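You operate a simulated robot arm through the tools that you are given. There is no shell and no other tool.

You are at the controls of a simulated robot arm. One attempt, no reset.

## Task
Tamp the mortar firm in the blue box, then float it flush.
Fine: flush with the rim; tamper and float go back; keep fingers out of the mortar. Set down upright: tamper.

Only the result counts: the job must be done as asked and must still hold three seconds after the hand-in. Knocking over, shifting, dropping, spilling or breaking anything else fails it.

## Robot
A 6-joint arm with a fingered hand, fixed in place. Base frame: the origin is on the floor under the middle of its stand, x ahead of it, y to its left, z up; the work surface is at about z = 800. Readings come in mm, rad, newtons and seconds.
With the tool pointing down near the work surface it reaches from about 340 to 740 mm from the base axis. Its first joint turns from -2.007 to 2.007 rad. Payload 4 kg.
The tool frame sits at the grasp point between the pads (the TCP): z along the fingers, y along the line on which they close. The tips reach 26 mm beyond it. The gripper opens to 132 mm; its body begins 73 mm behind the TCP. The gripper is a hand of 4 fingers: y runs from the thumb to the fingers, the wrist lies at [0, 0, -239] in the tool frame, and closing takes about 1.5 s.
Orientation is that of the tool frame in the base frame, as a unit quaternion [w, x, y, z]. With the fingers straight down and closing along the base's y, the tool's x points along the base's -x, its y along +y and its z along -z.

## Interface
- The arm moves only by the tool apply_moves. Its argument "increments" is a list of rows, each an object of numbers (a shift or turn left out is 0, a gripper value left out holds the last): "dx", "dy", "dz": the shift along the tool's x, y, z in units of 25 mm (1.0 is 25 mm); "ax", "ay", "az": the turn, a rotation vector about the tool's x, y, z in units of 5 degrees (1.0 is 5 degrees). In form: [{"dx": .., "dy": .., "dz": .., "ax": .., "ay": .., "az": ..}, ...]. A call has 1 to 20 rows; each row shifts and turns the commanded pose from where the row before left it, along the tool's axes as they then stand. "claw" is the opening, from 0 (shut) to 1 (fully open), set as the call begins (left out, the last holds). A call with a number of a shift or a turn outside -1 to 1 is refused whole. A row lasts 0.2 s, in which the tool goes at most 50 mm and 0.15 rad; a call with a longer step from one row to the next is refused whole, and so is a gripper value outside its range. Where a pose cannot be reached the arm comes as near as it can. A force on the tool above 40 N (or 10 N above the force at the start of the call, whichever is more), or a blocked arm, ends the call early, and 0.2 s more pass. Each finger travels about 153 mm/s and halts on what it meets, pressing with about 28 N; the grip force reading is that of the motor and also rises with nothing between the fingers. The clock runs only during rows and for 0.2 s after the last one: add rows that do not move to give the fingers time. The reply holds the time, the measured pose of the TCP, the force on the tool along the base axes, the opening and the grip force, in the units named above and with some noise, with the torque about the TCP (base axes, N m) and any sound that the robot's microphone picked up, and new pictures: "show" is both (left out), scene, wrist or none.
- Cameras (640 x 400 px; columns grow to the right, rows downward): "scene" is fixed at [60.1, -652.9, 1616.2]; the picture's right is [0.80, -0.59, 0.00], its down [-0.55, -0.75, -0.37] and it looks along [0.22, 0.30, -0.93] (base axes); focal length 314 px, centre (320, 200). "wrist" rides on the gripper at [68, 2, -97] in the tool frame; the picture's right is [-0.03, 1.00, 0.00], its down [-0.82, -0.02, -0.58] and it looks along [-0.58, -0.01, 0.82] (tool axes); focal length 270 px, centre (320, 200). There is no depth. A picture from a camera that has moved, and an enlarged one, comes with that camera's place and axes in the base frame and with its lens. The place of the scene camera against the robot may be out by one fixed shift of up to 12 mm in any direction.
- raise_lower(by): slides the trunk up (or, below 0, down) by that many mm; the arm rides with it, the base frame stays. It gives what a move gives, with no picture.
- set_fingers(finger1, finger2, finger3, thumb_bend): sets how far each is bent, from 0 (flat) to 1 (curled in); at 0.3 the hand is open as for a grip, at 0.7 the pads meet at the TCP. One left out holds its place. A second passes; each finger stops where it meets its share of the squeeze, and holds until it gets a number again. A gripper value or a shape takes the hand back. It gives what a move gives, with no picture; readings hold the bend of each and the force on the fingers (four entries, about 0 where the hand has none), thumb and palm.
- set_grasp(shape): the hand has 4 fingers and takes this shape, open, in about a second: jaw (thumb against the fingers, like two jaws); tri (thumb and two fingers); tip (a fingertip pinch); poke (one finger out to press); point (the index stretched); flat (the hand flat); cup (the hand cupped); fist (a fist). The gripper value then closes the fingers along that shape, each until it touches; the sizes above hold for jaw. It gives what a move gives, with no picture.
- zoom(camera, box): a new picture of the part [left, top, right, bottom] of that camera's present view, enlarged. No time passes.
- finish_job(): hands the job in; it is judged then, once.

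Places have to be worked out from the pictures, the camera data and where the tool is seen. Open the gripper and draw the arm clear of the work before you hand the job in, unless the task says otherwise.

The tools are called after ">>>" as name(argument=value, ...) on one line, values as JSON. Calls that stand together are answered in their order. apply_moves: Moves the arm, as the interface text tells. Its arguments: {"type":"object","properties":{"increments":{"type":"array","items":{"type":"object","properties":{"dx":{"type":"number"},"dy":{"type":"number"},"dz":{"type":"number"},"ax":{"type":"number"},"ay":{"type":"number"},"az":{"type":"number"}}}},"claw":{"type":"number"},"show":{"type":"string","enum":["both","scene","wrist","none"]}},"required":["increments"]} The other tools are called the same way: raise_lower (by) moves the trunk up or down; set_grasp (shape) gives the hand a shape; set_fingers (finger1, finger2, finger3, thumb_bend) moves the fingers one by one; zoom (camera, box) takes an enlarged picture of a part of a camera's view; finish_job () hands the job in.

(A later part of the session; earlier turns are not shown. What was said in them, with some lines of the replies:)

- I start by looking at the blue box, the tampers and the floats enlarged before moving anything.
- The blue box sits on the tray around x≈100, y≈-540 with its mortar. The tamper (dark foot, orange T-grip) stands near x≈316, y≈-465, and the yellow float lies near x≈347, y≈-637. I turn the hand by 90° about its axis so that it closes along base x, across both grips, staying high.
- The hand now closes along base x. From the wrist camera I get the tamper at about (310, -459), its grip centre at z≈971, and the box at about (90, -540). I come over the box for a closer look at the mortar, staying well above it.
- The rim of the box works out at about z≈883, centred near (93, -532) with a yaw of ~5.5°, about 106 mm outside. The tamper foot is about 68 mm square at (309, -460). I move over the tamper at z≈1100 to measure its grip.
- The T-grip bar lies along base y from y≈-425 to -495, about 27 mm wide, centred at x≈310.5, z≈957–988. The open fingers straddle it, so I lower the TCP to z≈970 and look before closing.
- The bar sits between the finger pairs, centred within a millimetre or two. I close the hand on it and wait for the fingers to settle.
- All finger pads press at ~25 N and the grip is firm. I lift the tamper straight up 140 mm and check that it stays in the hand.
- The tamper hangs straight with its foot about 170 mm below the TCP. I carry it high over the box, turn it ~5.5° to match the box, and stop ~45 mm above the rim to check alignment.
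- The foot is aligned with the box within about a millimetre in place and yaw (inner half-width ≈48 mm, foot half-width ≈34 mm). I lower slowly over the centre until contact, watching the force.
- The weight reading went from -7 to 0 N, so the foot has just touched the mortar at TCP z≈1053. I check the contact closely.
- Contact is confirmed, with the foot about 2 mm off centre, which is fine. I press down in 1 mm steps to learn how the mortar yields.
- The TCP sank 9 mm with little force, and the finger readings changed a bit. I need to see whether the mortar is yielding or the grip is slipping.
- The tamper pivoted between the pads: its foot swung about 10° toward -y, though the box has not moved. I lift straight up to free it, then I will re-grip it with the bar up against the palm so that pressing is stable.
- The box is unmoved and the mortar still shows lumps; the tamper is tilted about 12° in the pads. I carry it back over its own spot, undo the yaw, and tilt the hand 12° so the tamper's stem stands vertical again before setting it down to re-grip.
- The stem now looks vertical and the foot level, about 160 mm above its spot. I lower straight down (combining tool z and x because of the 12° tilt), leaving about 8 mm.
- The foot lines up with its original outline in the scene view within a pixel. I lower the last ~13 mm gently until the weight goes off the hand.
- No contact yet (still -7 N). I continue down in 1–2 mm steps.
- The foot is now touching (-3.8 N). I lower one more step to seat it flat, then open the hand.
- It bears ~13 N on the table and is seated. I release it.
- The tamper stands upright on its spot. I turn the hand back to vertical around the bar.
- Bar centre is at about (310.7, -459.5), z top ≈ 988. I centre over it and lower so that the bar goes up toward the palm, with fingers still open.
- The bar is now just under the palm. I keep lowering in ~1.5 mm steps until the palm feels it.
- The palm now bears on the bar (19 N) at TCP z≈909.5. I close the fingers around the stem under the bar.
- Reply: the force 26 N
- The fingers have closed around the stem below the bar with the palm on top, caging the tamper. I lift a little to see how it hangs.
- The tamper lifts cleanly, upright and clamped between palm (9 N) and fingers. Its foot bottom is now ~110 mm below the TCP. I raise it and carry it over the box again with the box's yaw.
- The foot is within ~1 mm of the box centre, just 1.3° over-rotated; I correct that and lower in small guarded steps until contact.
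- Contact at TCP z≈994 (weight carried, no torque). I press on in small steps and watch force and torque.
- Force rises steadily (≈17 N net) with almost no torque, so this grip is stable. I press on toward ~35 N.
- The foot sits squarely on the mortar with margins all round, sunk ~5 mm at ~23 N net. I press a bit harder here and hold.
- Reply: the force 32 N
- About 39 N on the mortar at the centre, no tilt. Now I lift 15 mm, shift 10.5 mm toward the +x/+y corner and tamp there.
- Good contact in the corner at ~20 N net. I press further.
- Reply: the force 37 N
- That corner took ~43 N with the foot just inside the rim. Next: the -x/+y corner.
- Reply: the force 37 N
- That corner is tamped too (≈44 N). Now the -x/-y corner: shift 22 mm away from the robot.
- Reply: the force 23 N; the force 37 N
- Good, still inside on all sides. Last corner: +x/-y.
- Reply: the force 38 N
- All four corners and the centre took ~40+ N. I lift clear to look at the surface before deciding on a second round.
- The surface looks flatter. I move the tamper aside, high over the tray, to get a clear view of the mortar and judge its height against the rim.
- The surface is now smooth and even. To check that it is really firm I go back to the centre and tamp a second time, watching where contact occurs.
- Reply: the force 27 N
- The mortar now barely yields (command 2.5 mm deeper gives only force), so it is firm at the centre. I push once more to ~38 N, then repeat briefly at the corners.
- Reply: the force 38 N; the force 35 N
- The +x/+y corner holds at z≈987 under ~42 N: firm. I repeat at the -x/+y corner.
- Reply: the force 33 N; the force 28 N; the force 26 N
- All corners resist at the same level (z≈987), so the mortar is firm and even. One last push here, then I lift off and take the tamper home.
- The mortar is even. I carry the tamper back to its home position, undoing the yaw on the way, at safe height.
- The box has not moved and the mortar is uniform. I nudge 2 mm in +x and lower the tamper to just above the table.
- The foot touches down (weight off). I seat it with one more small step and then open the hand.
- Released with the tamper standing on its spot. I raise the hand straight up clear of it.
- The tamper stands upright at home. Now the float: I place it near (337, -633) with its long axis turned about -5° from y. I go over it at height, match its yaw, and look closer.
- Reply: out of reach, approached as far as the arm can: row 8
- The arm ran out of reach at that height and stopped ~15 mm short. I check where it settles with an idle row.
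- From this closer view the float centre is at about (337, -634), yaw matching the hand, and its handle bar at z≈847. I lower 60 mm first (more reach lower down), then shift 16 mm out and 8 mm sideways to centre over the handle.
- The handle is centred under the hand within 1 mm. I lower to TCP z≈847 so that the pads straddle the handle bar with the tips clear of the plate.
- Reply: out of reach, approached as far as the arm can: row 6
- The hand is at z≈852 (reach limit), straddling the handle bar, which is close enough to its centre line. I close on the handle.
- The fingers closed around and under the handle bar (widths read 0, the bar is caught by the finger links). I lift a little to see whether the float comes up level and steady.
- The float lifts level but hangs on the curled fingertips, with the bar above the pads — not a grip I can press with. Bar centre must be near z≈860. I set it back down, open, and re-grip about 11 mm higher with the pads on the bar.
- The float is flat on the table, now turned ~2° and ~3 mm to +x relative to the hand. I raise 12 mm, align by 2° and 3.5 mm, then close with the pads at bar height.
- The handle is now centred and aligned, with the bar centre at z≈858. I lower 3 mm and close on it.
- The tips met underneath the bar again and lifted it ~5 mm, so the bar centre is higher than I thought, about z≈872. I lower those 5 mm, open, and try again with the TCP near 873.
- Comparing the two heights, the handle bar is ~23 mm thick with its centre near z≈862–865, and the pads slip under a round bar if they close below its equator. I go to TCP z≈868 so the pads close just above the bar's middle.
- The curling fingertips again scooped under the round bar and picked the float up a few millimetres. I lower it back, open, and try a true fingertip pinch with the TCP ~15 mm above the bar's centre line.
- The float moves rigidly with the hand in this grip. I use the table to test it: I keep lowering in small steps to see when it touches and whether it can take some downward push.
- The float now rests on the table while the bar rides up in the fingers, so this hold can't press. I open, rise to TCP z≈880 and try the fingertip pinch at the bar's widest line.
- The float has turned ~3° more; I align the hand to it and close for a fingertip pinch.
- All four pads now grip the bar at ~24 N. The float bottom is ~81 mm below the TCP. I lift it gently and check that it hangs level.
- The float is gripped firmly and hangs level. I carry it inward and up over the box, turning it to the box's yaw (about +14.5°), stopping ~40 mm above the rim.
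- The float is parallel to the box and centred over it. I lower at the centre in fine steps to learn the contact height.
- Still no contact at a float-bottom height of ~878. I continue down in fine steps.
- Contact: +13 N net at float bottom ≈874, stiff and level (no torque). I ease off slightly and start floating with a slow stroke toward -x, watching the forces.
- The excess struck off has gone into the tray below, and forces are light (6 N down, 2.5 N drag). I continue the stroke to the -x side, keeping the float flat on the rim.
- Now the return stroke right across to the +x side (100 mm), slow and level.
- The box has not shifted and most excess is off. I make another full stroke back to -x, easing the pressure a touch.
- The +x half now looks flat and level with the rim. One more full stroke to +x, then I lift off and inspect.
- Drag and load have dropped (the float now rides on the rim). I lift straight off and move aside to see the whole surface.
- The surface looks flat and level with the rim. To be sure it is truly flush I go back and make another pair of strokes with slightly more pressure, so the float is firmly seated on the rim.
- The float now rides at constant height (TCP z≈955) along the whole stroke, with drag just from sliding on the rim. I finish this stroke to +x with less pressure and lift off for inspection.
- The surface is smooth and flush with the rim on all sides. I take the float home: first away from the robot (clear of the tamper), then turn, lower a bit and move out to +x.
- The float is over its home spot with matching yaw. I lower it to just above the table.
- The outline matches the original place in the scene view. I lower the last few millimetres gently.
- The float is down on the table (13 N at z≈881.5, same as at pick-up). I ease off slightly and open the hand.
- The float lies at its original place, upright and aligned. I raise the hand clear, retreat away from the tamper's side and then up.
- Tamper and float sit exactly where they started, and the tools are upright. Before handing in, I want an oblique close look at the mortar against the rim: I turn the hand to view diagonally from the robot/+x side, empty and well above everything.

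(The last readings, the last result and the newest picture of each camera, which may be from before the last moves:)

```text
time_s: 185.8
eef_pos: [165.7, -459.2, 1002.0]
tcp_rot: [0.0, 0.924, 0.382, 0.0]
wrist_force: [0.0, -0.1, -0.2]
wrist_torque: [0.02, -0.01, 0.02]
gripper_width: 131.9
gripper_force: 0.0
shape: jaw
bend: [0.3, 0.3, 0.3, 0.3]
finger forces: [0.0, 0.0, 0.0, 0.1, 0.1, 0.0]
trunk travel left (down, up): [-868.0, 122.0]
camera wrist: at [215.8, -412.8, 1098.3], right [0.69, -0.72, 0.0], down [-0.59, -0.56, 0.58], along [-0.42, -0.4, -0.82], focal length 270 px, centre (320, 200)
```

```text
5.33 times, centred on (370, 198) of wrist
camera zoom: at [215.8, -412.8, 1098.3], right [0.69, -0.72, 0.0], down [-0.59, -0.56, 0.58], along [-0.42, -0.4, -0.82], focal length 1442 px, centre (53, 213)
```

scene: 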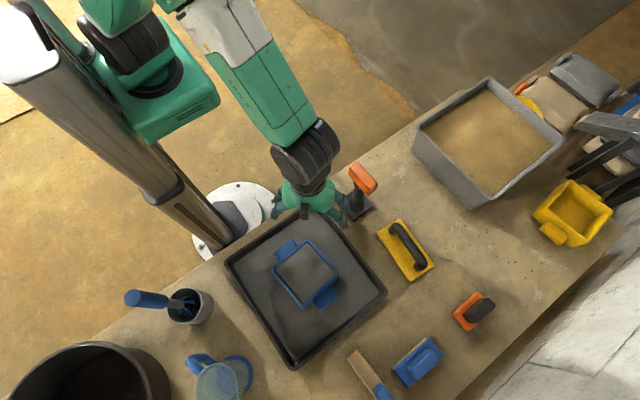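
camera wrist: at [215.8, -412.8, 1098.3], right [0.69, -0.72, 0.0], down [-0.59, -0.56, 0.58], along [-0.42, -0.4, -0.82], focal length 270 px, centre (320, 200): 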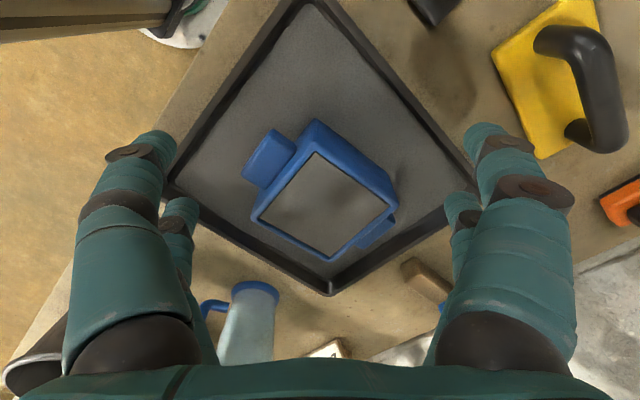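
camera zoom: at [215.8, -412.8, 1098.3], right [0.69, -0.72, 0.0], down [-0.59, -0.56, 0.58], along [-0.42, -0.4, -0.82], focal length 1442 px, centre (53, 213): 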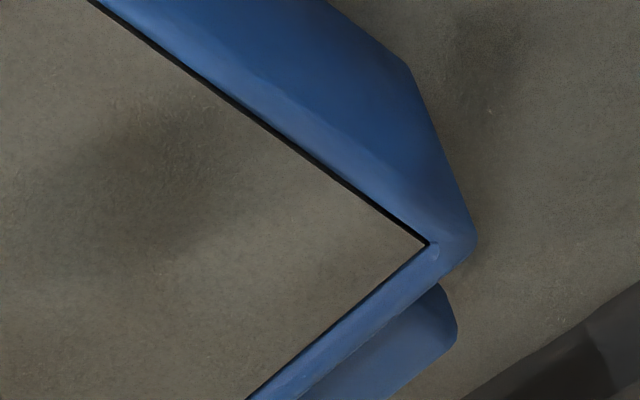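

Seen obliquely, the mortar runs smoothly into the rim on all four sides with no step or lump; the dark blotches are just the fingers' shadows. I raise the arm clear of the work and back toward its starting area.

>>> apply_moves(increments=[{"dx": 0.25, "dz": -0.9}, {"dx": 0.25, "dz": -0.9}, {"dx": 0.25, "dz": -0.9}, {"dx": 0.25, "dz": -0.9}, {"dx": 0.25, "dz": -0.9}, {"dx": 0.25, "dz": -0.9}, {"dx": 0.25, "dz": -0.9}, {"dx": 0.25, "dz": -0.9}, {"dx": 0.25, "dz": -0.9}, {}], show="none")

>>> apply_moves(increments=[{"dx": 0.3, "dy": -0.6, "dz": -0.2}, {"dx": 0.3, "dy": -0.6, "dz": -0.2}, {"dx": 0.3, "dy": -0.6, "dz": -0.2}, {"dx": 0.3, "dy": -0.6, "dz": -0.2}, {"dx": 0.3, "dy": -0.6, "dz": -0.2}, {}, {}], show="both")

>>> zoom(camera="scene", box=[220, 150, 460, 380])

```text
time_s: 188.1
eef_pos: [205.6, -419.3, 1204.4]
tcp_rot: [0.0, 0.923, 0.384, 0.0]
wrist_force: [0.4, 0.2, 0.2]
wrist_torque: [0.02, -0.01, 0.01]
gripper_width: 131.7
gripper_force: 0.0
shape: jaw
bend: [0.3, 0.3, 0.3, 0.3]
finger forces: [0.1, 0.0, 0.0, 0.0, 0.1, 0.0]
trunk travel left (down, up): [-868.0, 122.0]
```

```text
time_s: 189.7
eef_pos: [179.3, -341.4, 1229.5]
tcp_rot: [0.0, 0.924, 0.382, 0.0]
wrist_force: [-1.6, 0.7, 0.1]
wrist_torque: [0.01, 0.0, 0.0]
gripper_width: 132.0
gripper_force: 0.0
shape: jaw
bend: [0.3, 0.3, 0.3, 0.3]
finger forces: [0.0, 0.1, 0.0, 0.0, 0.0, 0.0]
trunk travel left (down, up): [-868.0, 122.0]
camera wrist: at [228.3, -293.6, 1326.7], right [0.69, -0.72, 0.0], down [-0.59, -0.56, 0.58], along [-0.42, -0.4, -0.82], focal length 270 px, centre (320, 200)
```

scene: 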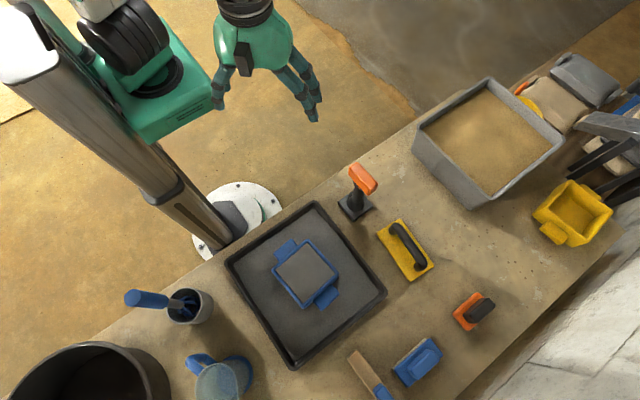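
wrist: 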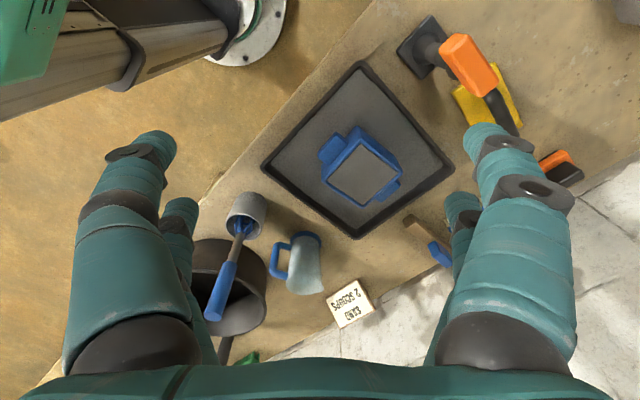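

```text
1.74 times, centred on (340, 265) of scene
camera zoom: at [60.1, -652.9, 1616.2], right [0.8, -0.59, 0.0], down [-0.55, -0.75, -0.37], along [0.22, 0.3, -0.93], focal length 547 px, centre (285, 87)
```

zoom: 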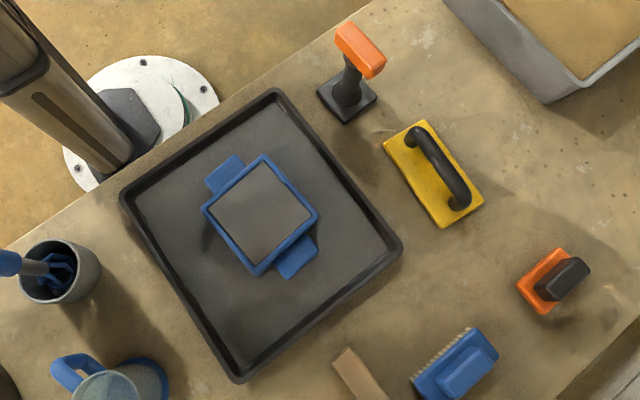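

The mortar is tamped and looks flush with the rim, and the box hasn't moved. The tamper is upright at its spot and the float is back in its place. The hand is open and well clear, so I hand the job in.

>>> finish_job()

```text
The job is handed in.
```

I tamped the mortar in the blue box firm, floated it level with the rim, and handed the job in.

- **Tamping:** I pressed the centre and all four corners in two rounds. Nearly every press reached about 35–45 N. On the second round the surface barely gave, so I judged it firm. Early on, the tamper tipped about 12° in the grip on first contact. I lifted it off, re-gripped it with the palm on top and carried on; the box did not move.
- **Floating:** I made several full strokes across the box with the float resting on the rim. The excess went into the tray under the box. By the cameras the surface is smooth and even with the rim on all four sides. My measurements from the pictures are only good to a couple of millimetres, so a slight dip below the rim can't be ruled out.
- **Tools and surroundings:** The tamper stands upright on its original spot and the float lies within a few millimetres of where it started. The fingers stayed out of the mortar, and nothing else was knocked or shifted that I could see. The arm is clear with the hand open.
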